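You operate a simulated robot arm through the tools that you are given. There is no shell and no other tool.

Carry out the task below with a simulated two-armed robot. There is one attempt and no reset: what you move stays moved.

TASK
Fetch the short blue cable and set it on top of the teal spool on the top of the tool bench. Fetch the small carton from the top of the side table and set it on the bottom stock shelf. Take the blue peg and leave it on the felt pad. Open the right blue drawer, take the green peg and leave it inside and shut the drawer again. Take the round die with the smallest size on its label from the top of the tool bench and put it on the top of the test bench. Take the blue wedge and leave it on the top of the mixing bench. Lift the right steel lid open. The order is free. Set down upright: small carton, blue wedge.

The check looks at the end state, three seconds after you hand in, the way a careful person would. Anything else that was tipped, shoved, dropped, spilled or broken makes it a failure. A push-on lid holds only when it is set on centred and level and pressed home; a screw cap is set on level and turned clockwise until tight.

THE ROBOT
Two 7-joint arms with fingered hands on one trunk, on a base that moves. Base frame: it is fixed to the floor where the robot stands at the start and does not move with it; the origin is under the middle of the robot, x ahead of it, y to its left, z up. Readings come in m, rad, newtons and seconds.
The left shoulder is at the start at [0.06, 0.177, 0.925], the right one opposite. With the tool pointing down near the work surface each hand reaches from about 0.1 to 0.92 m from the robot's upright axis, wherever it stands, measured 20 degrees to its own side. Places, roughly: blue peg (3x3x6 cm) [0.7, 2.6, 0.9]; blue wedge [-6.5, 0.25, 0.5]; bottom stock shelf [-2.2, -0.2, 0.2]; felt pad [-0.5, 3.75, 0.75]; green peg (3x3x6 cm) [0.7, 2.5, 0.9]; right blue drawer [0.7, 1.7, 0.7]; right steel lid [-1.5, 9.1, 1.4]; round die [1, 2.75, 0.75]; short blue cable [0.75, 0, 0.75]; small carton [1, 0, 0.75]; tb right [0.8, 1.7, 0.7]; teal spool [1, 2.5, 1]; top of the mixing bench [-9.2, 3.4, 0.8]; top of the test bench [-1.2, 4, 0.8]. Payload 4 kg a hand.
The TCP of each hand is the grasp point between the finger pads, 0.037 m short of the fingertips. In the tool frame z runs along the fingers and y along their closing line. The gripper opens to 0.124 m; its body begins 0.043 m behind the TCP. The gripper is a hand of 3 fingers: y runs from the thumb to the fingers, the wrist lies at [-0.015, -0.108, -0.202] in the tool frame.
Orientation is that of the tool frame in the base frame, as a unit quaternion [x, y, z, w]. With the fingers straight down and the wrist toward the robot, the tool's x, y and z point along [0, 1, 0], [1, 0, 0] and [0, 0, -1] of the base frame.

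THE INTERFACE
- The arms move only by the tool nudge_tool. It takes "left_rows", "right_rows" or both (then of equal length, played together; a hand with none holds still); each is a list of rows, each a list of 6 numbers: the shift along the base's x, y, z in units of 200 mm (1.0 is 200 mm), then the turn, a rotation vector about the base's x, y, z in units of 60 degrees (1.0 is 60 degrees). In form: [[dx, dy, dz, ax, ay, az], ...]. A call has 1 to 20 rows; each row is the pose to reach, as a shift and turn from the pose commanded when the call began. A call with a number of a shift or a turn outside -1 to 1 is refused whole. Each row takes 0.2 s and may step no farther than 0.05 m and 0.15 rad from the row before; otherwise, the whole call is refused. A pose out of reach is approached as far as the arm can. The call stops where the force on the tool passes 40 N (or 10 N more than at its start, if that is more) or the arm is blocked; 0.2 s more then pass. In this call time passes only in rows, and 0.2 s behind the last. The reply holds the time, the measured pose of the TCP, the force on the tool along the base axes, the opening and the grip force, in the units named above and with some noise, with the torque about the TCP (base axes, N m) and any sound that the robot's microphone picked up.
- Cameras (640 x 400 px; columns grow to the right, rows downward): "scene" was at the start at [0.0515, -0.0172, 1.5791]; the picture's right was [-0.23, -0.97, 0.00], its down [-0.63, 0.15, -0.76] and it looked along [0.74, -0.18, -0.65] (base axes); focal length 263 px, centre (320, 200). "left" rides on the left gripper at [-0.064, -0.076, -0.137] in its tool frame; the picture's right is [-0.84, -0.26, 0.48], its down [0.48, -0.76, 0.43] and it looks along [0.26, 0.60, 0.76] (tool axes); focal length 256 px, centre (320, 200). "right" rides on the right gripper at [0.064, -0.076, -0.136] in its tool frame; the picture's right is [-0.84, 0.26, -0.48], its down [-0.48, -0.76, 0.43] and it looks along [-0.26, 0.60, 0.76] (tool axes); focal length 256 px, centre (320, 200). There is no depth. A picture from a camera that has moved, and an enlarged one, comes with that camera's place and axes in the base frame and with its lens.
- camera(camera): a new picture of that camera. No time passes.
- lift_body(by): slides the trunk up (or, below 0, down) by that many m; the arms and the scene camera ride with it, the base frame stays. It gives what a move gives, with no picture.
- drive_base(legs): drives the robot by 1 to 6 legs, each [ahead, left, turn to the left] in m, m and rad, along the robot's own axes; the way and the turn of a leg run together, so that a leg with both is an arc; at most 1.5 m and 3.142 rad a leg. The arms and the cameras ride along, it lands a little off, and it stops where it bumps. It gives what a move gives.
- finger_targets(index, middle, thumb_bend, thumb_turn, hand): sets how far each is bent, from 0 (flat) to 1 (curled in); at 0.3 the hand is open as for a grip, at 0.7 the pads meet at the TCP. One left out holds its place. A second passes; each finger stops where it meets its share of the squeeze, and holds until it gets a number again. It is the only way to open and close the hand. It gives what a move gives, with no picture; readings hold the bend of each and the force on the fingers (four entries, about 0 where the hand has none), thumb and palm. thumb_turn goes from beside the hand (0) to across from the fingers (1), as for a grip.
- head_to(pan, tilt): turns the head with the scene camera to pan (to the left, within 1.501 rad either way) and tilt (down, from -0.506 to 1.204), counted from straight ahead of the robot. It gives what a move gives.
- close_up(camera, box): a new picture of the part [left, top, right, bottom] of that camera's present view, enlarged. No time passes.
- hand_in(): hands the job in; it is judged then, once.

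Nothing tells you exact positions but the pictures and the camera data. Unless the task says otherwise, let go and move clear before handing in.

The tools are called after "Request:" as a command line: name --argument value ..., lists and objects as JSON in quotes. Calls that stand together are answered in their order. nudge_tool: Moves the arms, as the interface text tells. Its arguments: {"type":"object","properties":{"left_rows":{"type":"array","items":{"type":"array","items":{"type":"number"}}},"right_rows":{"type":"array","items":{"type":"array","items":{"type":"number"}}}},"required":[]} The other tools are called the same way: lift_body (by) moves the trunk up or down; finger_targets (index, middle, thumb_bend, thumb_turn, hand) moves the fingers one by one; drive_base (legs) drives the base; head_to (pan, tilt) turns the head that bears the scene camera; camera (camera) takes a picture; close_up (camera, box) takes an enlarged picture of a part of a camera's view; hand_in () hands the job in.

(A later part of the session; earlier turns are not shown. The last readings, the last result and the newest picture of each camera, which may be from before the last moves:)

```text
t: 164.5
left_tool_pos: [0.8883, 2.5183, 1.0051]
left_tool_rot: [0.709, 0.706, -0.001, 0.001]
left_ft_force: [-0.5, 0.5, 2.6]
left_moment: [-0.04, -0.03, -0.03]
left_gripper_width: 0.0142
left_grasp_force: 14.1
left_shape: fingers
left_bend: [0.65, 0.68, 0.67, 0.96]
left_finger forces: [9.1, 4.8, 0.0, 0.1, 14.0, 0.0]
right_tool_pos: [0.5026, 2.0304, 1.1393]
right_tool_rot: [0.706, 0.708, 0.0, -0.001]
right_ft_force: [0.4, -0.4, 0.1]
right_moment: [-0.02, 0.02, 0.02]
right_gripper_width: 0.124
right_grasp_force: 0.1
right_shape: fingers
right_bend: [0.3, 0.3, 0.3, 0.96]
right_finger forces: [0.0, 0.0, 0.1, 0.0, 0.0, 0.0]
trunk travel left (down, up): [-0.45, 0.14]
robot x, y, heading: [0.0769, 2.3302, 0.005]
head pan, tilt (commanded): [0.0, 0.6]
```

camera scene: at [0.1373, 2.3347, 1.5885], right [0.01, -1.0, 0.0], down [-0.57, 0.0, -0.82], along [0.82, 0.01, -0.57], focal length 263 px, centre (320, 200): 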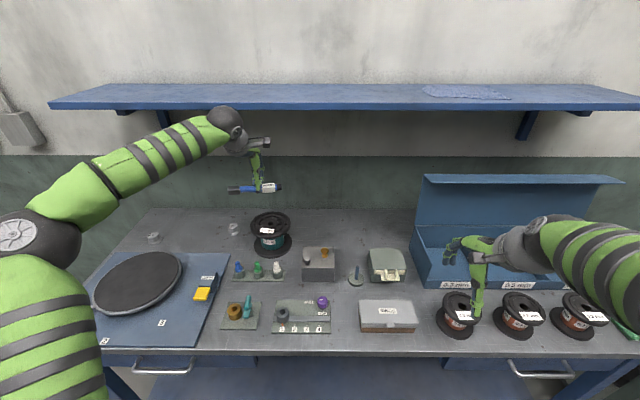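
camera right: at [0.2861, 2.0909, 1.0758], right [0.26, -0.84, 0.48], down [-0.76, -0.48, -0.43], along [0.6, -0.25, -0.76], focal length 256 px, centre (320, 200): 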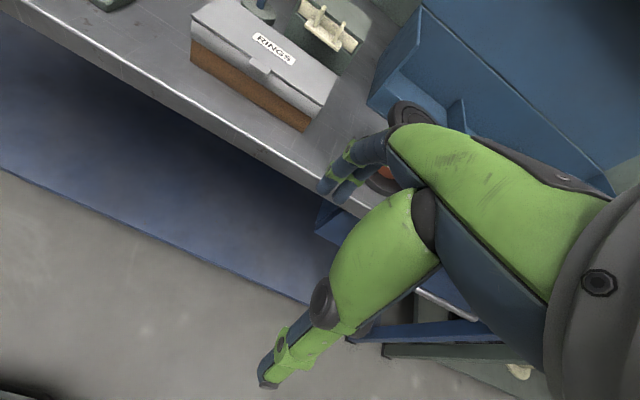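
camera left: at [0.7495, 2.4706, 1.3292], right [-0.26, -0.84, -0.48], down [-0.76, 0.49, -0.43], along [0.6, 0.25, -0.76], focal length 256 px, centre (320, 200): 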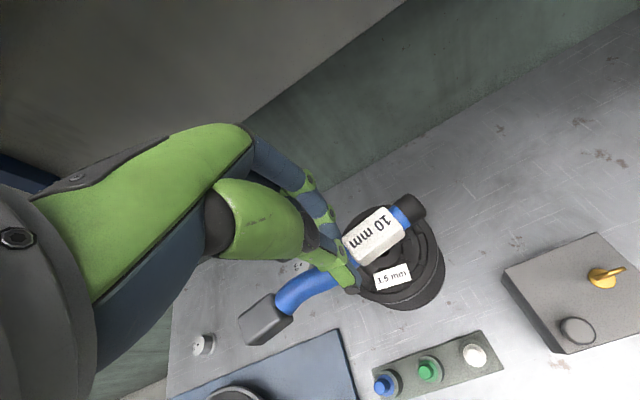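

The cable rests on the spool now. I'll open the fingers gently and withdraw upward.

Request:
finger_targets --hand "left" --index 0.58 --middle 0.6 --thumb_bend 0.59

Request:
close_up --camera "left" --box '[220, 150, 480, 350]'

Request:
finger_targets --hand "left" --index 0.48 --middle 0.48 --thumb_bend 0.48

Request:
nudge_tool --left_rows '[[0, 0, 0.1, 0, 0, 0], [0, 0, 0.25, 0, 0, 0], [0, 0, 0.45, 0, 0, 0], [0, 0, 0.6, 0, 0, 0]]'

Request:
camera --camera "left"

Request:
close_up --camera "scene" --box '[230, 170, 320, 260]'

```text
t: 165.5
left_tool_pos: [0.888, 2.5179, 1.0039]
left_tool_rot: [0.708, 0.706, -0.002, 0.001]
left_ft_force: [-0.6, 0.9, 0.8]
left_moment: [0.02, 0.0, 0.02]
left_gripper_width: 0.0369
left_grasp_force: 0.1
left_shape: fingers
left_bend: [0.57, 0.6, 0.59, 0.97]
left_finger forces: [0.0, 0.1, 0.0, 0.1, 0.0, 0.0]
right_tool_pos: [0.5034, 2.0289, 1.1394]
right_tool_rot: [0.707, 0.708, -0.001, -0.002]
right_ft_force: [0.4, -0.8, -0.6]
right_moment: [-0.05, -0.02, -0.03]
right_gripper_width: 0.1235
right_grasp_force: 0.0
right_shape: fingers
right_bend: [0.3, 0.3, 0.3, 0.96]
right_finger forces: [0.1, 0.0, 0.0, 0.0, 0.0, 0.0]
trunk travel left (down, up): [-0.45, 0.14]
robot x, y, heading: [0.0804, 2.3292, 0.009]
head pan, tilt (commanded): [0.0, 0.6]
```

```text
2.00 times, centred on (350, 250) of left
camera zoom: at [0.8126, 2.4559, 1.1413], right [-0.26, -0.84, -0.48], down [-0.76, 0.49, -0.43], along [0.6, 0.25, -0.76], focal length 512 px, centre (260, 100)
```

zoom: 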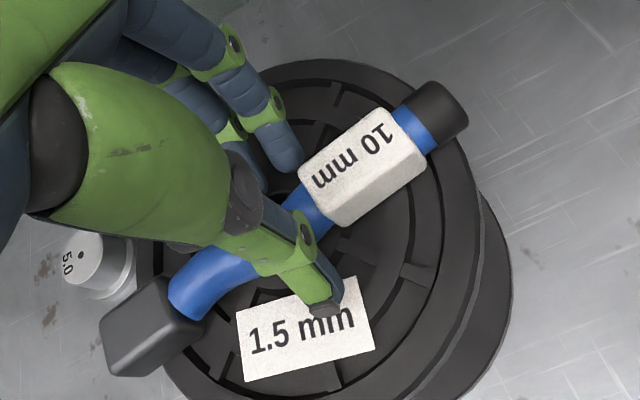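

```text
t: 166.5
left_tool_pos: [0.888, 2.5187, 1.0045]
left_tool_rot: [0.709, 0.705, -0.002, 0.001]
left_ft_force: [-0.5, 0.8, 0.7]
left_moment: [0.01, 0.05, 0.03]
left_gripper_width: 0.0679
left_grasp_force: 0.1
left_shape: fingers
left_bend: [0.48, 0.48, 0.48, 0.97]
left_finger forces: [0.1, 0.1, 0.0, 0.0, 0.0, 0.1]
right_tool_pos: [0.503, 2.0299, 1.1398]
right_tool_rot: [0.706, 0.708, 0.0, -0.002]
right_ft_force: [0.2, 0.5, 0.6]
right_moment: [0.01, 0.0, -0.01]
right_gripper_width: 0.1235
right_grasp_force: 0.0
right_shape: fingers
right_bend: [0.3, 0.3, 0.3, 0.96]
right_finger forces: [0.0, 0.1, 0.0, 0.0, 0.0, 0.0]
trunk travel left (down, up): [-0.45, 0.14]
robot x, y, heading: [0.0793, 2.33, 0.009]
head pan, tilt (commanded): [0.0, 0.6]
```

```text
t: 167.5
left_tool_pos: [0.8874, 2.517, 1.1233]
left_tool_rot: [0.709, 0.705, -0.002, 0.001]
left_ft_force: [0.2, 0.1, 0.3]
left_moment: [0.0, -0.02, 0.02]
left_gripper_width: 0.0682
left_grasp_force: 0.1
left_shape: fingers
left_bend: [0.48, 0.48, 0.48, 0.97]
left_finger forces: [0.1, 0.0, 0.0, 0.1, 0.1, 0.0]
right_tool_pos: [0.5031, 2.0294, 1.139]
right_tool_rot: [0.707, 0.708, -0.001, -0.001]
right_ft_force: [-0.3, 0.3, 0.3]
right_moment: [0.03, 0.01, -0.01]
right_gripper_width: 0.1235
right_grasp_force: 0.0
right_shape: fingers
right_bend: [0.3, 0.3, 0.3, 0.96]
right_finger forces: [0.0, 0.0, 0.0, 0.0, 0.1, 0.1]
trunk travel left (down, up): [-0.45, 0.14]
robot x, y, heading: [0.0802, 2.3299, 0.015]
head pan, tilt (commanded): [0.0, 0.6]
```

```text
taken
camera left: at [0.8118, 2.4545, 1.2612], right [-0.26, -0.84, -0.48], down [-0.76, 0.49, -0.43], along [0.6, 0.25, -0.76], focal length 256 px, centre (320, 200)
```

left: 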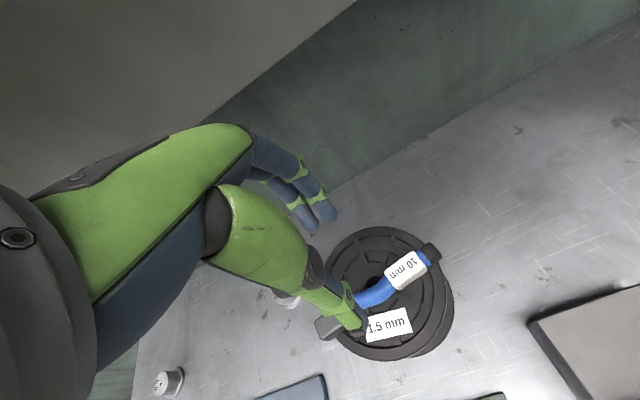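

```text
4.44 times, centred on (275, 215) of scene
camera zoom: at [0.1361, 2.3348, 1.5885], right [0.01, -1.0, 0.0], down [-0.56, 0.0, -0.83], along [0.83, 0.01, -0.56], focal length 1169 px, centre (520, 133)
```

zoom: 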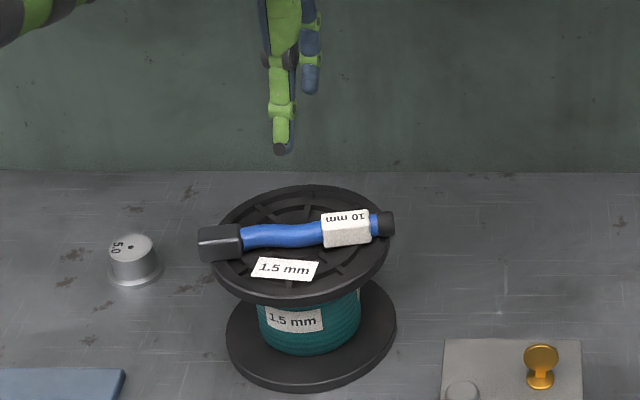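

The cable lies well on the spool top. Next I'll look at the peg rack and dies from the left hand's camera.

Request:
nudge_tool --left_rows '[[-0.2, 0.05, 0, 0, 0, 0], [-0.4, 0.1, 0, 0, 0, 0], [-0.6, 0.15, 0, 0, 0, 0], [-0.8, 0.2, 0, 0, 0, 0], [-1.0, 0.2, 0, 0, 0, 0]]'

Request:
camera --camera "left"

Request:
close_up --camera "scene" --box '[200, 230, 320, 340]'

```text
t: 168.7
left_tool_pos: [0.688, 2.5579, 1.1248]
left_tool_rot: [0.709, 0.705, -0.001, 0.0]
left_ft_force: [-0.5, -0.1, -0.2]
left_moment: [0.01, 0.01, -0.01]
left_gripper_width: 0.0683
left_grasp_force: 0.0
left_shape: fingers
left_bend: [0.48, 0.48, 0.48, 0.98]
left_finger forces: [0.1, 0.0, 0.0, 0.1, 0.0, 0.0]
right_tool_pos: [0.5023, 2.029, 1.1399]
right_tool_rot: [0.707, 0.707, 0.001, -0.001]
right_ft_force: [-0.8, -0.6, 0.0]
right_moment: [0.01, -0.03, 0.0]
right_gripper_width: 0.1236
right_grasp_force: 0.1
right_shape: fingers
right_bend: [0.3, 0.3, 0.3, 0.96]
right_finger forces: [0.1, 0.0, 0.0, 0.1, 0.0, 0.0]
trunk travel left (down, up): [-0.45, 0.14]
robot x, y, heading: [0.078, 2.3321, 0.005]
head pan, tilt (commanded): [0.0, 0.6]
```

```text
taken
camera left: at [0.6113, 2.495, 1.2614], right [-0.26, -0.84, -0.48], down [-0.76, 0.49, -0.44], along [0.6, 0.25, -0.76], focal length 256 px, centre (320, 200)
```

left: 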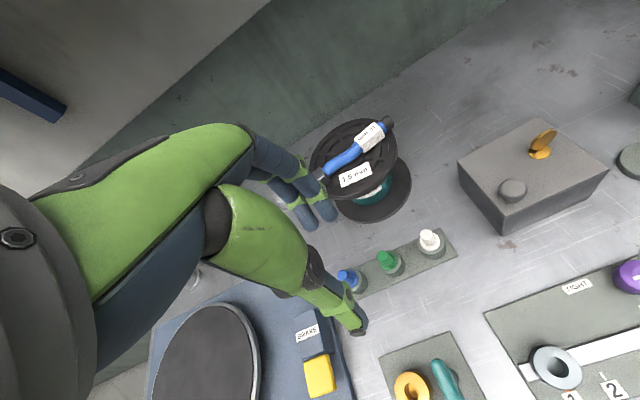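

```text
3.64 times, centred on (260, 285) of scene
camera zoom: at [0.1353, 2.3345, 1.5886], right [0.01, -1.0, 0.0], down [-0.56, 0.0, -0.83], along [0.83, 0.01, -0.56], focal length 957 px, centre (538, -109)
```

zoom: 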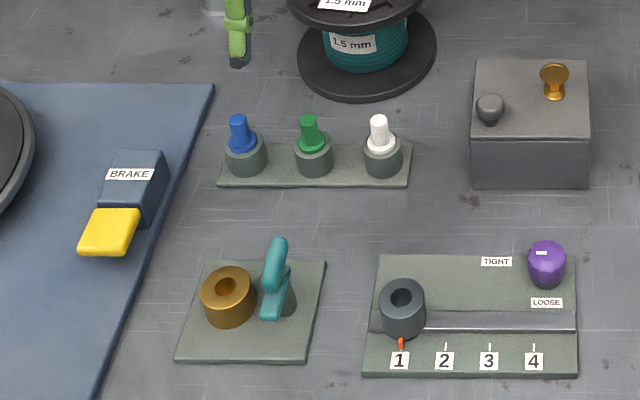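

Request:
close_up --camera "left" --box '[330, 215, 470, 305]'

Request:
close_up --camera "scene" --box '[255, 255, 315, 290]'

```text
4.44 times, centred on (400, 260) of left
camera zoom: at [0.6113, 2.495, 1.2614], right [-0.26, -0.84, -0.48], down [-0.76, 0.49, -0.44], along [0.6, 0.25, -0.76], focal length 1138 px, centre (-36, -67)
```

zoom: 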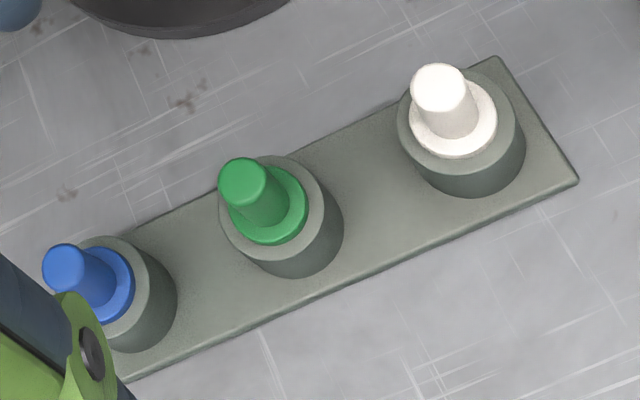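

```text
10.67 times, centred on (285, 272) of scene
camera zoom: at [0.1353, 2.3345, 1.5886], right [0.01, -1.0, 0.0], down [-0.56, 0.0, -0.83], along [0.83, 0.01, -0.56], focal length 2806 px, centre (693, -573)
```

zoom: 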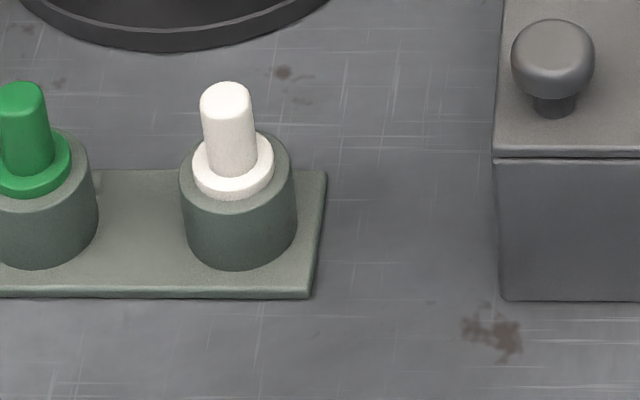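

Peg tops are at about [0.743, 2.550, 0.915] for green and [0.745, 2.617, 0.912] for blue, with thin stems above the collars. Before gripping I'll look at the left hand side-on at a few finger bends, to learn its exact pad geometry.

Request:
nudge_tool --left_rows '[[-0.15, 0, 0.1, 0, 0, -0.13], [-0.3, 0, 0.2, 0, 0, -0.26], [-0.45, -0.05, 0.3, 0, 0, -0.39], [-0.6, -0.1, 0.4, 0, 0, -0.52], [-0.75, -0.15, 0.5, 0, 0, -0.65], [-0.85, -0.2, 0.6, 0, 0, -0.78], [-0.9, -0.25, 0.7, 0, 0, -0.91]]'

Request:
nudge_tool --left_rows '[[0, 0, 0.1, 0, 0, -0.13], [0, 0, 0.2, 0, 0, -0.26], [0, 0, 0.3, 0, 0, -0.39]]'

Request:
finger_targets --hand "left" --index 0.65 --middle 0.65 --thumb_bend 0.65

Request:
head_to --pan 0.2 --tilt 0.4

Request:
camera --camera "scene"

```text
t: 170.3
left_tool_pos: [0.508, 2.5095, 1.2635]
left_tool_rot: [0.953, 0.302, -0.002, -0.001]
left_ft_force: [-0.3, 0.7, 1.2]
left_moment: [-0.01, 0.0, -0.05]
left_gripper_width: 0.0685
left_grasp_force: 0.0
left_shape: fingers
left_bend: [0.48, 0.48, 0.48, 0.98]
left_finger forces: [0.0, 0.0, 0.0, 0.0, 0.0, 0.1]
right_tool_pos: [0.5029, 2.0299, 1.1397]
right_tool_rot: [0.707, 0.707, 0.0, -0.001]
right_ft_force: [1.1, -0.1, 0.1]
right_moment: [-0.01, 0.01, 0.0]
right_gripper_width: 0.1235
right_grasp_force: 0.1
right_shape: fingers
right_bend: [0.3, 0.3, 0.3, 0.96]
right_finger forces: [0.0, 0.1, 0.0, 0.1, 0.0, 0.0]
trunk travel left (down, up): [-0.45, 0.14]
robot x, y, heading: [0.0778, 2.3307, 0.01]
head pan, tilt (commanded): [0.0, 0.6]
```

```text
t: 171.1
left_tool_pos: [0.5009, 2.5035, 1.3227]
left_tool_rot: [0.995, 0.103, -0.003, -0.001]
left_ft_force: [0.2, -0.2, 0.0]
left_moment: [-0.01, -0.01, -0.01]
left_gripper_width: 0.0684
left_grasp_force: 0.1
left_shape: fingers
left_bend: [0.48, 0.48, 0.48, 0.98]
left_finger forces: [0.0, 0.0, 0.0, 0.0, 0.1, 0.0]
left hand out of reach, approached as far as the arm can: row 3
right_tool_pos: [0.5035, 2.0289, 1.1405]
right_tool_rot: [0.707, 0.708, 0.0, -0.002]
right_ft_force: [0.2, 0.6, -0.6]
right_moment: [0.0, -0.07, -0.01]
right_gripper_width: 0.1237
right_grasp_force: 0.2
right_shape: fingers
right_bend: [0.3, 0.3, 0.3, 0.96]
right_finger forces: [0.0, 0.1, 0.0, 0.1, 0.0, 0.0]
trunk travel left (down, up): [-0.45, 0.14]
robot x, y, heading: [0.0785, 2.3322, 0.007]
head pan, tilt (commanded): [0.0, 0.6]
```

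```text
t: 172.1
left_tool_pos: [0.5003, 2.5044, 1.3212]
left_tool_rot: [0.994, 0.105, -0.003, 0.0]
left_ft_force: [0.5, -0.7, 0.5]
left_moment: [0.02, -0.02, 0.0]
left_gripper_width: 0.016
left_grasp_force: 0.0
left_shape: fingers
left_bend: [0.65, 0.65, 0.65, 0.98]
left_finger forces: [0.0, 0.0, 0.0, 0.0, 0.0, 0.0]
right_tool_pos: [0.5035, 2.0295, 1.1408]
right_tool_rot: [0.706, 0.708, 0.0, -0.002]
right_ft_force: [0.1, -0.2, -0.1]
right_moment: [0.02, -0.01, -0.01]
right_gripper_width: 0.1236
right_grasp_force: 0.0
right_shape: fingers
right_bend: [0.3, 0.3, 0.3, 0.96]
right_finger forces: [0.0, 0.0, 0.0, 0.0, 0.0, 0.0]
trunk travel left (down, up): [-0.45, 0.14]
robot x, y, heading: [0.0791, 2.3328, 0.007]
head pan, tilt (commanded): [0.0, 0.6]
```

```text
t: 172.8
left_tool_pos: [0.4999, 2.504, 1.3208]
left_tool_rot: [0.995, 0.104, -0.002, 0.0]
left_ft_force: [-0.8, -0.1, -0.7]
left_moment: [0.01, -0.01, -0.03]
left_gripper_width: 0.0162
left_grasp_force: 0.2
left_shape: fingers
left_bend: [0.65, 0.65, 0.65, 0.98]
left_finger forces: [0.1, 0.0, 0.0, 0.0, 0.0, 0.0]
right_tool_pos: [0.5048, 2.0305, 1.1403]
right_tool_rot: [0.707, 0.707, 0.0, -0.001]
right_ft_force: [-0.3, 0.5, 0.2]
right_moment: [0.02, -0.03, 0.02]
right_gripper_width: 0.1237
right_grasp_force: 0.1
right_shape: fingers
right_bend: [0.3, 0.3, 0.3, 0.96]
right_finger forces: [0.0, 0.1, 0.1, 0.0, 0.0, 0.0]
trunk travel left (down, up): [-0.45, 0.14]
robot x, y, heading: [0.0806, 2.329, 0.009]
head pan, tilt (commanded): [0.201, 0.4]
```

```text
taken
camera scene: at [0.1387, 2.3535, 1.6067], right [0.21, -0.98, 0.0], down [-0.38, -0.08, -0.92], along [0.9, 0.19, -0.39], focal length 263 px, centre (320, 200)
```

scene: 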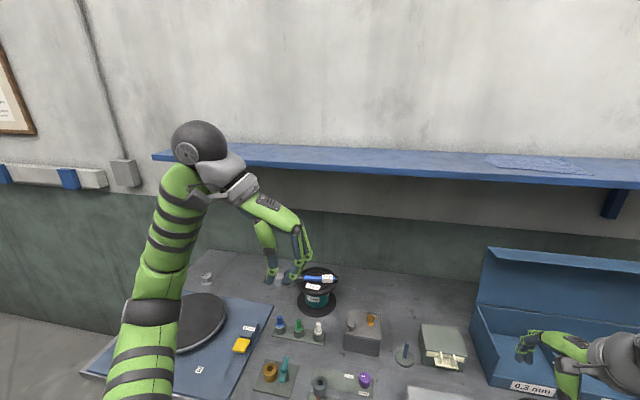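

Request:
close_up --camera "scene" --box '[230, 190, 330, 290]'

Request:
finger_targets --hand "left" --index 0.5 --middle 0.5 --thumb_bend 0.8

Request:
close_up --camera "scene" --box '[230, 190, 330, 290]'

Request:
finger_targets --hand "left" --index 0.4 --middle 0.4 --thumb_bend 0.9

Request:
close_up --camera "scene" --box '[230, 190, 330, 290]'

```text
4.00 times, centred on (280, 240) of scene
camera zoom: at [0.1387, 2.3535, 1.6067], right [0.21, -0.98, 0.0], down [-0.38, -0.08, -0.92], along [0.9, 0.19, -0.39], focal length 1052 px, centre (480, 40)
```

zoom: 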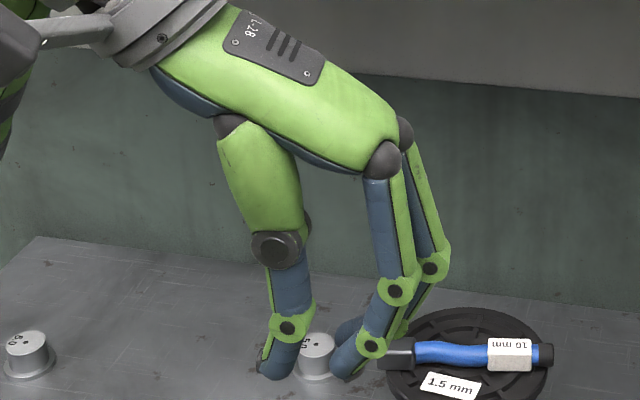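

```text
t: 173.8
left_tool_pos: [0.4998, 2.5032, 1.3215]
left_tool_rot: [0.994, 0.105, -0.003, 0.0]
left_ft_force: [0.8, -0.4, 0.4]
left_moment: [-0.04, 0.01, -0.03]
left_gripper_width: 0.0066
left_grasp_force: 0.0
left_shape: fingers
left_bend: [0.5, 0.5, 0.8, 0.98]
left_finger forces: [0.0, 0.0, 0.0, 0.1, 0.0, 0.0]
right_tool_pos: [0.5026, 2.029, 1.1392]
right_tool_rot: [0.707, 0.707, 0.0, -0.001]
right_ft_force: [0.6, 0.2, -0.5]
right_moment: [0.01, 0.0, -0.02]
right_gripper_width: 0.1238
right_grasp_force: 0.0
right_shape: fingers
right_bend: [0.3, 0.3, 0.3, 0.96]
right_finger forces: [0.1, 0.0, 0.0, 0.0, 0.0, 0.0]
trunk travel left (down, up): [-0.45, 0.14]
robot x, y, heading: [0.0762, 2.3323, 0.013]
head pan, tilt (commanded): [0.201, 0.4]
```

```text
4.00 times, centred on (280, 240) of scene
camera zoom: at [0.1386, 2.3535, 1.6068], right [0.21, -0.98, 0.0], down [-0.38, -0.08, -0.92], along [0.9, 0.19, -0.39], focal length 1052 px, centre (480, 40)
```

zoom: 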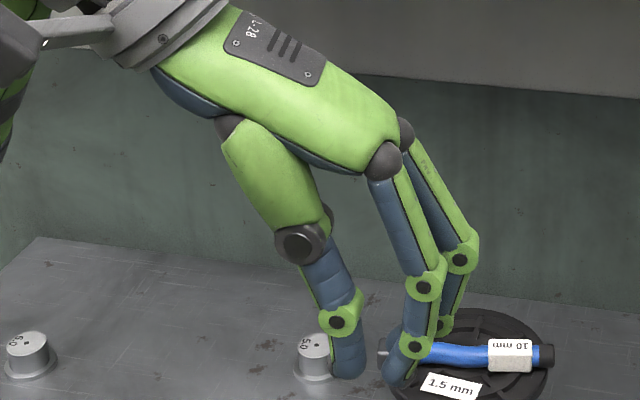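

```text
t: 174.8
left_tool_pos: [0.4995, 2.5034, 1.3208]
left_tool_rot: [0.994, 0.105, -0.003, 0.0]
left_ft_force: [0.6, -0.9, 0.2]
left_moment: [0.01, 0.01, 0.0]
left_gripper_width: 0.0038
left_grasp_force: 0.1
left_shape: fingers
left_bend: [0.4, 0.4, 0.9, 0.98]
left_finger forces: [0.0, 0.0, 0.0, 0.0, 0.0, 0.1]
right_tool_pos: [0.5039, 2.03, 1.1395]
right_tool_rot: [0.707, 0.708, 0.0, -0.001]
right_ft_force: [0.0, 0.6, -0.2]
right_moment: [-0.01, -0.02, 0.01]
right_gripper_width: 0.1235
right_grasp_force: 0.2
right_shape: fingers
right_bend: [0.3, 0.3, 0.3, 0.96]
right_finger forces: [0.1, 0.0, 0.0, 0.1, 0.0, 0.0]
trunk travel left (down, up): [-0.45, 0.14]
robot x, y, heading: [0.0764, 2.3308, 0.005]
head pan, tilt (commanded): [0.201, 0.4]
```

```text
4.00 times, centred on (280, 240) of scene
camera zoom: at [0.1386, 2.3535, 1.6068], right [0.21, -0.98, 0.0], down [-0.38, -0.08, -0.92], along [0.9, 0.19, -0.39], focal length 1052 px, centre (480, 40)
```

zoom: 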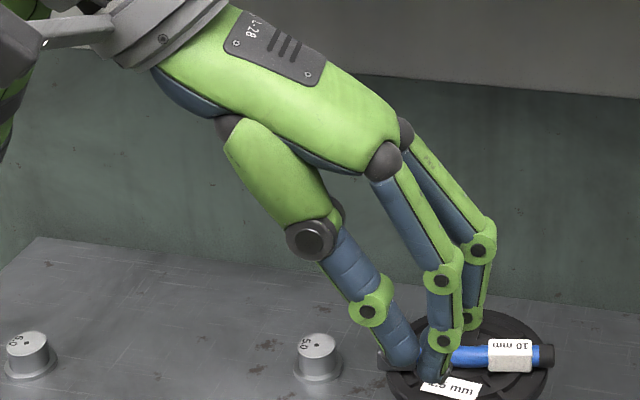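

This shows the geometry well. With fingers at about 0.47 and thumb at about 0.77 the pads stand nearly vertical with level tips, about 25 mm ahead of the TCP. I'll use that pinch on the green peg's stem with the left hand.

Request:
finger_targets --hand "left" --index 0.4 --middle 0.4 --thumb_bend 0.7

Request:
nudge_tool --left_rows '[[0.08, 0.02, -0.05, 0, 0, 0.14], [0.16, 0.05, -0.1, 0, 0, 0.28], [0.24, 0.08, -0.15, 0, 0, 0.42], [0.32, 0.1, -0.2, 0, 0, 0.56], [0.4, 0.12, -0.25, 0, 0, 0.7], [0.48, 0.15, -0.3, 0, 0, 0.84], [0.56, 0.18, -0.35, 0, 0, 0.98]]'

Request:
nudge_tool --left_rows '[[0.1, 0.01, -0.1, 0, 0, 0.1], [0.2, 0.02, -0.2, 0, 0, 0.2], [0.3, 0.02, -0.35, 0, 0, 0.3], [0.4, 0.03, -0.5, 0, 0, 0.37], [0.5, 0.03, -0.65, 0, 0, 0.37]]'

Request:
camera --camera "left"

Request:
head_to --pan 0.2 --tilt 0.7

Request:
camera --camera "scene"

```text
t: 175.8
left_tool_pos: [0.5011, 2.5035, 1.3214]
left_tool_rot: [0.995, 0.104, -0.002, 0.001]
left_ft_force: [0.0, 0.2, 0.8]
left_moment: [-0.01, 0.01, 0.02]
left_gripper_width: 0.0465
left_grasp_force: 0.2
left_shape: fingers
left_bend: [0.4, 0.4, 0.7, 0.98]
left_finger forces: [0.1, 0.1, 0.0, 0.1, 0.1, 0.1]
right_tool_pos: [0.5033, 2.0292, 1.139]
right_tool_rot: [0.706, 0.708, 0.0, -0.001]
right_ft_force: [0.2, -0.5, 0.2]
right_moment: [-0.03, -0.01, 0.02]
right_gripper_width: 0.1234
right_grasp_force: 0.1
right_shape: fingers
right_bend: [0.3, 0.3, 0.3, 0.96]
right_finger forces: [0.0, 0.0, 0.1, 0.0, 0.0, 0.0]
trunk travel left (down, up): [-0.45, 0.14]
robot x, y, heading: [0.0805, 2.331, 0.005]
head pan, tilt (commanded): [0.201, 0.4]
```

```text
t: 177.4
left_tool_pos: [0.6122, 2.5407, 1.2516]
left_tool_rot: [0.815, 0.579, -0.001, 0.0]
left_ft_force: [0.7, 0.0, -0.4]
left_moment: [0.01, 0.02, 0.0]
left_gripper_width: 0.0469
left_grasp_force: 0.0
left_shape: fingers
left_bend: [0.4, 0.4, 0.7, 0.98]
left_finger forces: [0.0, 0.0, 0.0, 0.0, 0.0, 0.0]
right_tool_pos: [0.5027, 2.0307, 1.1388]
right_tool_rot: [0.706, 0.708, 0.0, -0.002]
right_ft_force: [0.9, 0.1, -0.2]
right_moment: [0.02, -0.02, 0.02]
right_gripper_width: 0.1232
right_grasp_force: 0.0
right_shape: fingers
right_bend: [0.3, 0.3, 0.3, 0.96]
right_finger forces: [0.0, 0.1, 0.1, 0.0, 0.0, 0.0]
trunk travel left (down, up): [-0.45, 0.14]
robot x, y, heading: [0.0801, 2.3302, 0.011]
head pan, tilt (commanded): [0.201, 0.4]
```

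```text
t: 178.6
left_tool_pos: [0.7131, 2.5459, 1.1216]
left_tool_rot: [0.689, 0.724, -0.002, 0.001]
left_ft_force: [0.5, 0.0, 0.9]
left_moment: [0.0, 0.04, -0.01]
left_gripper_width: 0.0469
left_grasp_force: 0.1
left_shape: fingers
left_bend: [0.4, 0.4, 0.7, 0.98]
left_finger forces: [0.0, 0.0, 0.1, 0.0, 0.0, 0.1]
right_tool_pos: [0.5045, 2.0294, 1.1395]
right_tool_rot: [0.706, 0.708, 0.0, -0.001]
right_ft_force: [0.7, 0.2, -0.5]
right_moment: [0.03, -0.02, 0.03]
right_gripper_width: 0.1238
right_grasp_force: 0.1
right_shape: fingers
right_bend: [0.3, 0.3, 0.3, 0.96]
right_finger forces: [0.0, 0.0, 0.1, 0.0, 0.0, 0.0]
trunk travel left (down, up): [-0.45, 0.14]
robot x, y, heading: [0.0798, 2.3324, 0.008]
head pan, tilt (commanded): [0.201, 0.4]
```

```text
taken
camera left: at [0.6412, 2.4796, 1.2587], right [-0.22, -0.85, -0.48], down [-0.78, 0.44, -0.43], along [0.58, 0.28, -0.76], focal length 256 px, centre (320, 200)
```

left: 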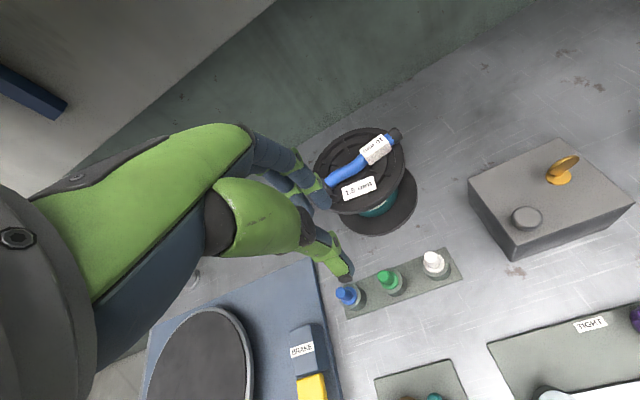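

```text
t: 179.4
left_tool_pos: [0.7133, 2.5464, 1.1222]
left_tool_rot: [0.69, 0.724, -0.003, 0.001]
left_ft_force: [0.0, 0.1, -0.3]
left_moment: [0.01, 0.01, -0.01]
left_gripper_width: 0.0466
left_grasp_force: 0.0
left_shape: fingers
left_bend: [0.4, 0.4, 0.7, 0.98]
left_finger forces: [0.0, 0.0, 0.1, 0.1, 0.0, 0.1]
right_tool_pos: [0.5039, 2.0302, 1.1401]
right_tool_rot: [0.706, 0.708, 0.0, -0.002]
right_ft_force: [1.0, -0.1, 0.0]
right_moment: [0.02, 0.01, -0.04]
right_gripper_width: 0.1236
right_grasp_force: 0.1
right_shape: fingers
right_bend: [0.3, 0.3, 0.3, 0.96]
right_finger forces: [0.0, 0.1, 0.0, 0.1, 0.0, 0.1]
trunk travel left (down, up): [-0.45, 0.14]
robot x, y, heading: [0.076, 2.3326, 0.007]
head pan, tilt (commanded): [0.201, 0.7]
```

```text
taken
camera scene: at [0.1311, 2.352, 1.58], right [0.21, -0.98, 0.0], down [-0.63, -0.13, -0.77], along [0.75, 0.16, -0.64], focal length 263 px, centre (320, 200)
```

scene: 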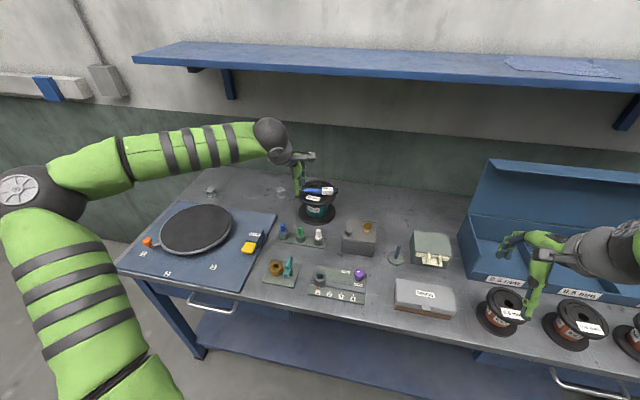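

Request:
finger_targets --hand "left" --index 0.44 --middle 0.44 --thumb_bend 0.73

Request:
close_up --camera "left" --box '[320, 230, 460, 320]'

Request:
close_up --camera "scene" --box '[260, 150, 340, 250]'

```text
t: 180.4
left_tool_pos: [0.7146, 2.5466, 1.1233]
left_tool_rot: [0.69, 0.724, -0.002, 0.0]
left_ft_force: [-0.7, 0.4, 0.5]
left_moment: [-0.03, -0.02, 0.0]
left_gripper_width: 0.0337
left_grasp_force: 0.2
left_shape: fingers
left_bend: [0.44, 0.44, 0.73, 0.98]
left_finger forces: [0.1, 0.1, 0.1, 0.0, 0.0, 0.0]
right_tool_pos: [0.5036, 2.0291, 1.1397]
right_tool_rot: [0.706, 0.708, 0.0, -0.002]
right_ft_force: [0.6, -0.8, -0.1]
right_moment: [0.01, 0.02, 0.02]
right_gripper_width: 0.1239
right_grasp_force: 0.1
right_shape: fingers
right_bend: [0.3, 0.3, 0.3, 0.96]
right_finger forces: [0.1, 0.1, 0.0, 0.0, 0.0, 0.0]
trunk travel left (down, up): [-0.45, 0.14]
robot x, y, heading: [0.0818, 2.3362, 0.009]
head pan, tilt (commanded): [0.201, 0.7]
```

```text
4.44 times, centred on (390, 275) of left
camera zoom: at [0.6406, 2.4794, 1.2592], right [-0.22, -0.85, -0.48], down [-0.78, 0.44, -0.43], along [0.58, 0.28, -0.76], focal length 1138 px, centre (9, -133)
```

zoom: 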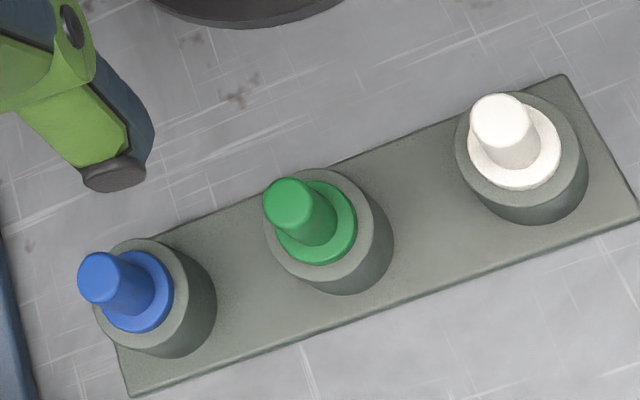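

```text
4.00 times, centred on (300, 200) of scene
camera zoom: at [0.1311, 2.3519, 1.5799], right [0.21, -0.98, 0.0], down [-0.63, -0.13, -0.76], along [0.75, 0.16, -0.64], focal length 1052 px, centre (400, 200)
```

zoom: 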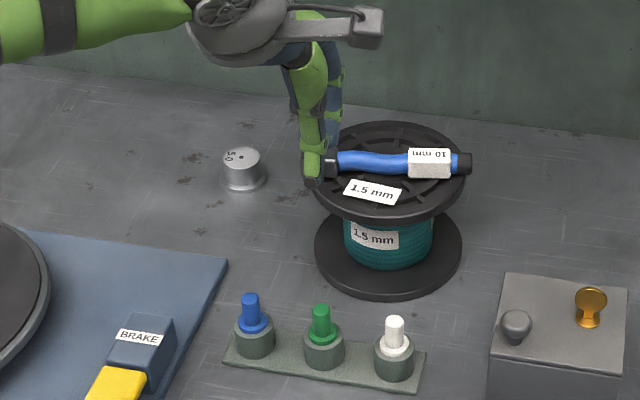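

Request:
nudge_tool --left_rows '[[0.018, 0.012, -0.15, 0, 0, -0.02], [0.018, 0.012, -0.3, 0, 0, -0.045], [0.018, 0.012, -0.45, 0, 0, -0.045], [0.018, 0.012, -0.6, 0, 0, -0.045]]'

Request:
close_up --camera "left" --box '[250, 150, 450, 330]'

Request:
close_up --camera "scene" --box '[260, 170, 340, 250]'

```text
t: 181.4
left_tool_pos: [0.7161, 2.5473, 1.0036]
left_tool_rot: [0.707, 0.707, -0.002, 0.001]
left_ft_force: [0.2, 0.2, -0.7]
left_moment: [-0.01, -0.02, 0.0]
left_gripper_width: 0.0338
left_grasp_force: 0.1
left_shape: fingers
left_bend: [0.44, 0.44, 0.73, 0.98]
left_finger forces: [0.0, 0.0, 0.0, 0.0, 0.0, 0.0]
right_tool_pos: [0.5032, 2.0284, 1.1387]
right_tool_rot: [0.707, 0.708, 0.001, -0.001]
right_ft_force: [-0.8, 0.2, 0.6]
right_moment: [0.05, 0.02, 0.03]
right_gripper_width: 0.1235
right_grasp_force: 0.1
right_shape: fingers
right_bend: [0.3, 0.3, 0.3, 0.96]
right_finger forces: [0.0, 0.0, 0.0, 0.0, 0.1, 0.0]
trunk travel left (down, up): [-0.45, 0.14]
robot x, y, heading: [0.0812, 2.3317, 0.011]
head pan, tilt (commanded): [0.201, 0.7]
```

```text
2.22 times, centred on (350, 240) of left
camera zoom: at [0.6402, 2.4845, 1.1389], right [-0.26, -0.84, -0.48], down [-0.76, 0.48, -0.44], along [0.6, 0.25, -0.76], focal length 569 px, centre (253, 111)
```

zoom: 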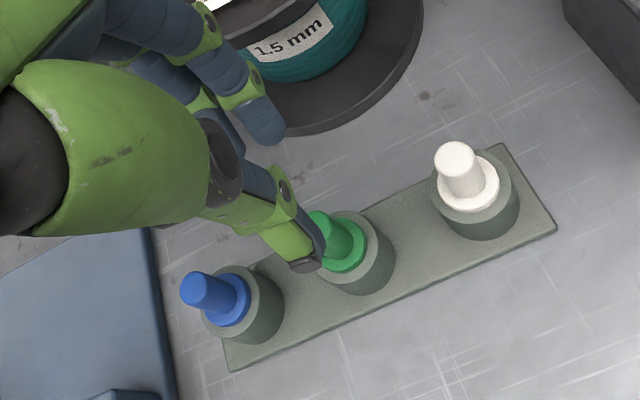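

```text
5.00 times, centred on (300, 210) of scene
camera zoom: at [0.1314, 2.3519, 1.58], right [0.21, -0.98, 0.0], down [-0.63, -0.13, -0.76], along [0.75, 0.16, -0.64], focal length 1315 px, centre (420, 150)
```

zoom: 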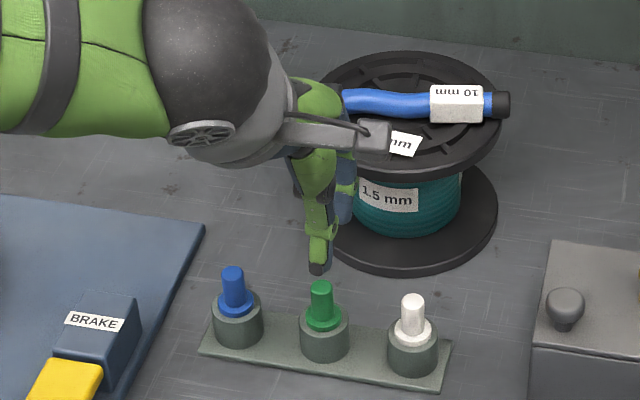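

Request:
nudge_tool --left_rows '[[0.01, 0, -0.1, 0, 0, 0], [0.01, 0, -0.2, 0, 0, 0], [0.01, 0, -0.3, 0, 0, 0], [0.01, 0, -0.34, 0, 0, 0]]'

Request:
close_up --camera "left" --box '[250, 150, 450, 330]'

Request:
close_up --camera "scene" --box '[270, 190, 330, 250]'

```text
t: 182.4
left_tool_pos: [0.7174, 2.5468, 0.9338]
left_tool_rot: [0.706, 0.708, -0.002, 0.001]
left_ft_force: [0.2, 0.0, 0.2]
left_moment: [0.04, 0.01, 0.04]
left_gripper_width: 0.0339
left_grasp_force: 0.0
left_shape: fingers
left_bend: [0.44, 0.44, 0.73, 0.98]
left_finger forces: [0.0, 0.0, 0.0, 0.0, 0.1, 0.0]
right_tool_pos: [0.5031, 2.0293, 1.1396]
right_tool_rot: [0.707, 0.708, -0.001, -0.001]
right_ft_force: [-0.5, 0.7, 0.4]
right_moment: [0.0, -0.01, 0.04]
right_gripper_width: 0.1238
right_grasp_force: 0.1
right_shape: fingers
right_bend: [0.3, 0.3, 0.3, 0.96]
right_finger forces: [0.0, 0.1, 0.1, 0.0, 0.0, 0.0]
trunk travel left (down, up): [-0.45, 0.14]
robot x, y, heading: [0.0773, 2.3308, 0.011]
head pan, tilt (commanded): [0.201, 0.7]
```

```text
2.22 times, centred on (350, 240) of left
camera zoom: at [0.6419, 2.4848, 1.0704], right [-0.26, -0.84, -0.48], down [-0.76, 0.48, -0.43], along [0.6, 0.25, -0.76], focal length 569 px, centre (253, 111)
```

zoom: 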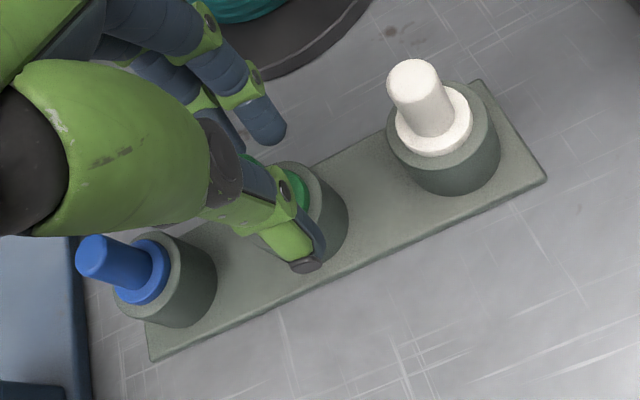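

```text
6.67 times, centred on (300, 220) of scene
camera zoom: at [0.1312, 2.3519, 1.58], right [0.21, -0.98, 0.0], down [-0.63, -0.13, -0.76], along [0.75, 0.16, -0.64], focal length 1754 px, centre (453, 67)
```

zoom: 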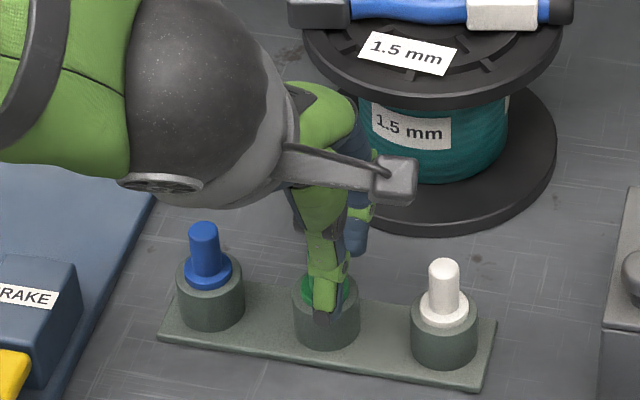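

Request:
finger_targets --hand "left" --index 0.56 --middle 0.56 --thumb_bend 0.82

Request:
close_up --camera "left" --box '[250, 150, 450, 330]'

Request:
close_up --camera "scene" --box '[270, 190, 330, 250]'

```text
t: 183.4
left_tool_pos: [0.7157, 2.5473, 0.9337]
left_tool_rot: [0.707, 0.708, -0.003, 0.0]
left_ft_force: [1.3, 1.0, 0.0]
left_moment: [0.08, -0.09, 0.01]
left_gripper_width: 0.0
left_grasp_force: 4.9
left_shape: fingers
left_bend: [0.55, 0.53, 0.81, 0.97]
left_finger forces: [1.3, 5.0, 0.0, 0.1, 4.2, 0.1]
right_tool_pos: [0.5036, 2.0295, 1.1389]
right_tool_rot: [0.707, 0.707, -0.001, -0.001]
right_ft_force: [0.3, -0.8, 0.0]
right_moment: [0.01, 0.0, -0.01]
right_gripper_width: 0.1234
right_grasp_force: 0.1
right_shape: fingers
right_bend: [0.3, 0.3, 0.3, 0.96]
right_finger forces: [0.1, 0.0, 0.0, 0.0, 0.1, 0.0]
trunk travel left (down, up): [-0.45, 0.14]
robot x, y, heading: [0.0755, 2.3343, 0.002]
head pan, tilt (commanded): [0.201, 0.7]
```

```text
2.22 times, centred on (350, 240) of left
camera zoom: at [0.6419, 2.4849, 1.0707], right [-0.26, -0.84, -0.48], down [-0.76, 0.48, -0.43], along [0.6, 0.25, -0.76], focal length 569 px, centre (253, 111)
```

zoom: 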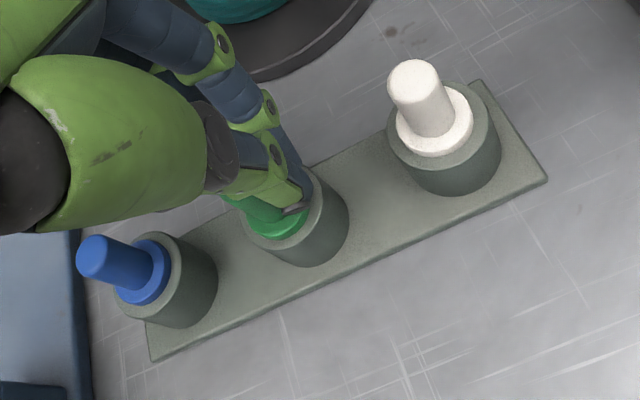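

```text
6.67 times, centred on (300, 220) of scene
camera zoom: at [0.1312, 2.352, 1.5799], right [0.21, -0.98, 0.0], down [-0.63, -0.13, -0.76], along [0.75, 0.16, -0.64], focal length 1754 px, centre (453, 67)
```

zoom: 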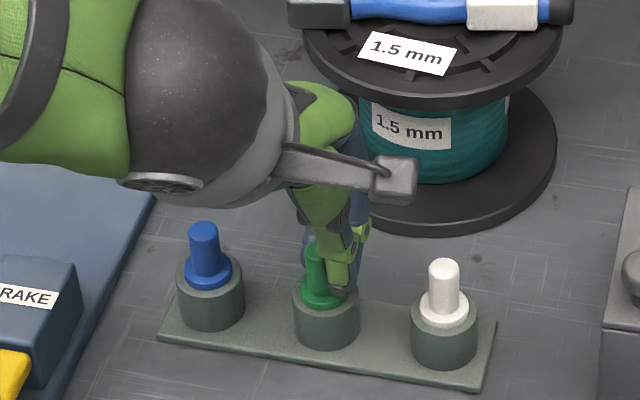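

The thumb glanced past the stem's right side, so the hand must go about 8 mm further left. I'll open, shift and close again.

Request:
finger_targets --hand "left" --index 0.43 --middle 0.43 --thumb_bend 0.72

Request:
nudge_tool --left_rows '[[0.005, 0.025, 0, 0, 0, 0], [0.01, 0.045, 0, 0, 0, 0]]'

Request:
close_up --camera "scene" --box '[270, 190, 330, 250]'

Request:
close_up --camera "left" --box '[250, 150, 450, 330]'

```text
t: 184.4
left_tool_pos: [0.7175, 2.5479, 0.9338]
left_tool_rot: [0.706, 0.708, -0.002, 0.001]
left_ft_force: [0.3, -0.7, 0.5]
left_moment: [0.0, -0.01, 0.02]
left_gripper_width: 0.037
left_grasp_force: 0.1
left_shape: fingers
left_bend: [0.43, 0.43, 0.72, 0.97]
left_finger forces: [0.1, 0.1, 0.1, 0.0, 0.1, 0.0]
right_tool_pos: [0.5036, 2.0296, 1.1393]
right_tool_rot: [0.706, 0.708, -0.001, -0.001]
right_ft_force: [0.3, 0.1, 0.9]
right_moment: [-0.01, 0.01, -0.02]
right_gripper_width: 0.1236
right_grasp_force: 0.1
right_shape: fingers
right_bend: [0.3, 0.3, 0.3, 0.96]
right_finger forces: [0.0, 0.1, 0.0, 0.0, 0.0, 0.1]
trunk travel left (down, up): [-0.45, 0.14]
robot x, y, heading: [0.0809, 2.3311, 0.007]
head pan, tilt (commanded): [0.201, 0.7]
```

```text
t: 185.0
left_tool_pos: [0.7201, 2.5563, 0.9342]
left_tool_rot: [0.707, 0.707, -0.001, 0.001]
left_ft_force: [-0.4, 0.0, 0.1]
left_moment: [-0.02, 0.0, 0.0]
left_gripper_width: 0.0368
left_grasp_force: 0.0
left_shape: fingers
left_bend: [0.43, 0.43, 0.72, 0.97]
left_finger forces: [0.0, 0.0, 0.0, 0.0, 0.0, 0.0]
right_tool_pos: [0.5031, 2.0289, 1.1391]
right_tool_rot: [0.707, 0.707, -0.001, -0.001]
right_ft_force: [-0.3, 0.2, 0.7]
right_moment: [-0.01, -0.01, 0.02]
right_gripper_width: 0.1233
right_grasp_force: 0.1
right_shape: fingers
right_bend: [0.3, 0.3, 0.3, 0.96]
right_finger forces: [0.0, 0.0, 0.0, 0.0, 0.0, 0.0]
trunk travel left (down, up): [-0.45, 0.14]
robot x, y, heading: [0.0777, 2.3305, 0.011]
head pan, tilt (commanded): [0.201, 0.7]
```

```text
6.67 times, centred on (300, 220) of scene
camera zoom: at [0.1311, 2.3519, 1.5799], right [0.21, -0.98, 0.0], down [-0.63, -0.13, -0.76], along [0.75, 0.16, -0.64], focal length 1754 px, centre (453, 67)
```

zoom: 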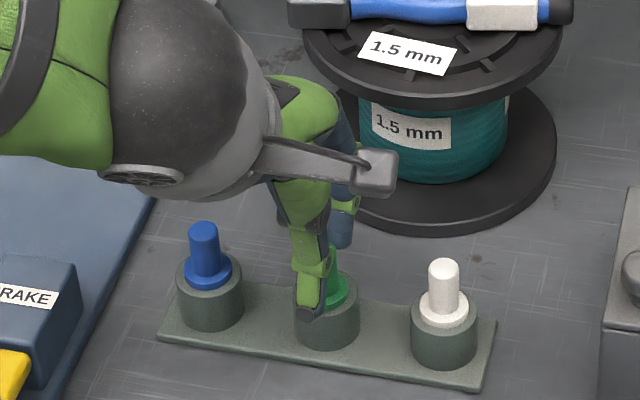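

```text
2.22 times, centred on (350, 240) of left
camera zoom: at [0.644, 2.4936, 1.071], right [-0.26, -0.84, -0.48], down [-0.76, 0.48, -0.43], along [0.6, 0.25, -0.76], focal length 569 px, centre (253, 111)
```

zoom: 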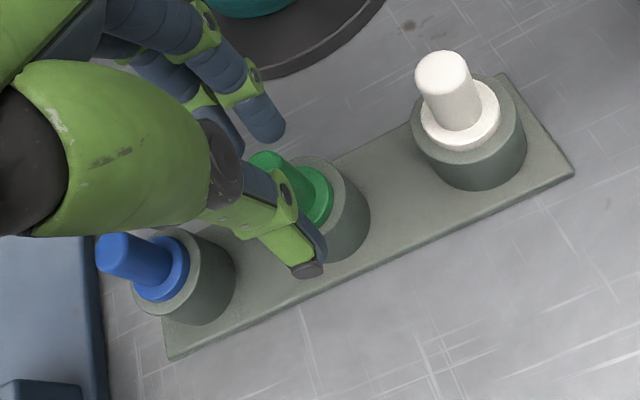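

Request:
finger_targets --hand "left" --index 0.56 --middle 0.56 --thumb_bend 0.82

Request:
close_up --camera "left" --box '[250, 150, 450, 330]'

Request:
close_up --camera "scene" --box '[270, 190, 330, 250]'

```text
t: 186.0
left_tool_pos: [0.7193, 2.5566, 0.9347]
left_tool_rot: [0.706, 0.708, -0.002, 0.0]
left_ft_force: [0.5, 0.1, 0.9]
left_moment: [0.02, -0.03, 0.0]
left_gripper_width: 0.0103
left_grasp_force: 6.8
left_shape: fingers
left_bend: [0.51, 0.56, 0.79, 0.97]
left_finger forces: [6.5, 0.0, 0.0, 0.1, 6.6, 0.1]
right_tool_pos: [0.5029, 2.0299, 1.1393]
right_tool_rot: [0.706, 0.708, -0.001, -0.001]
right_ft_force: [0.3, -0.4, 0.4]
right_moment: [0.03, -0.04, -0.03]
right_gripper_width: 0.1237
right_grasp_force: 0.0
right_shape: fingers
right_bend: [0.3, 0.3, 0.3, 0.96]
right_finger forces: [0.0, 0.0, 0.1, 0.1, 0.0, 0.1]
trunk travel left (down, up): [-0.45, 0.14]
robot x, y, heading: [0.0801, 2.3295, 0.006]
head pan, tilt (commanded): [0.201, 0.7]
```

```text
2.22 times, centred on (350, 240) of left
camera zoom: at [0.644, 2.4938, 1.071], right [-0.26, -0.84, -0.48], down [-0.76, 0.48, -0.43], along [0.6, 0.25, -0.76], focal length 569 px, centre (253, 111)
```

zoom: 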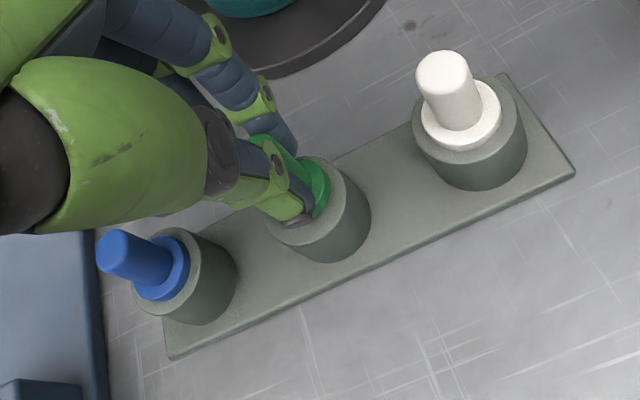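

```text
6.67 times, centred on (300, 220) of scene
camera zoom: at [0.1311, 2.3519, 1.58], right [0.21, -0.98, 0.0], down [-0.63, -0.13, -0.76], along [0.75, 0.16, -0.64], focal length 1754 px, centre (453, 67)
```

zoom: 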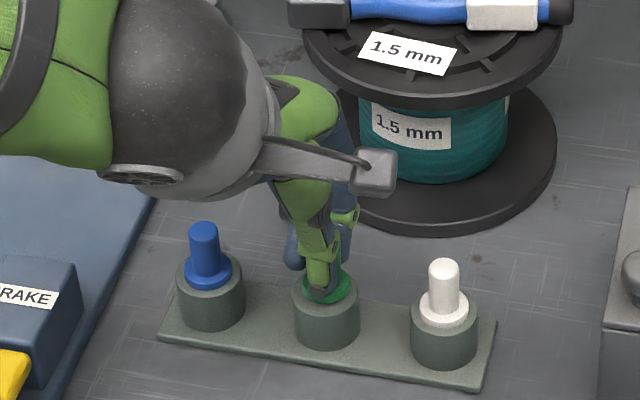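

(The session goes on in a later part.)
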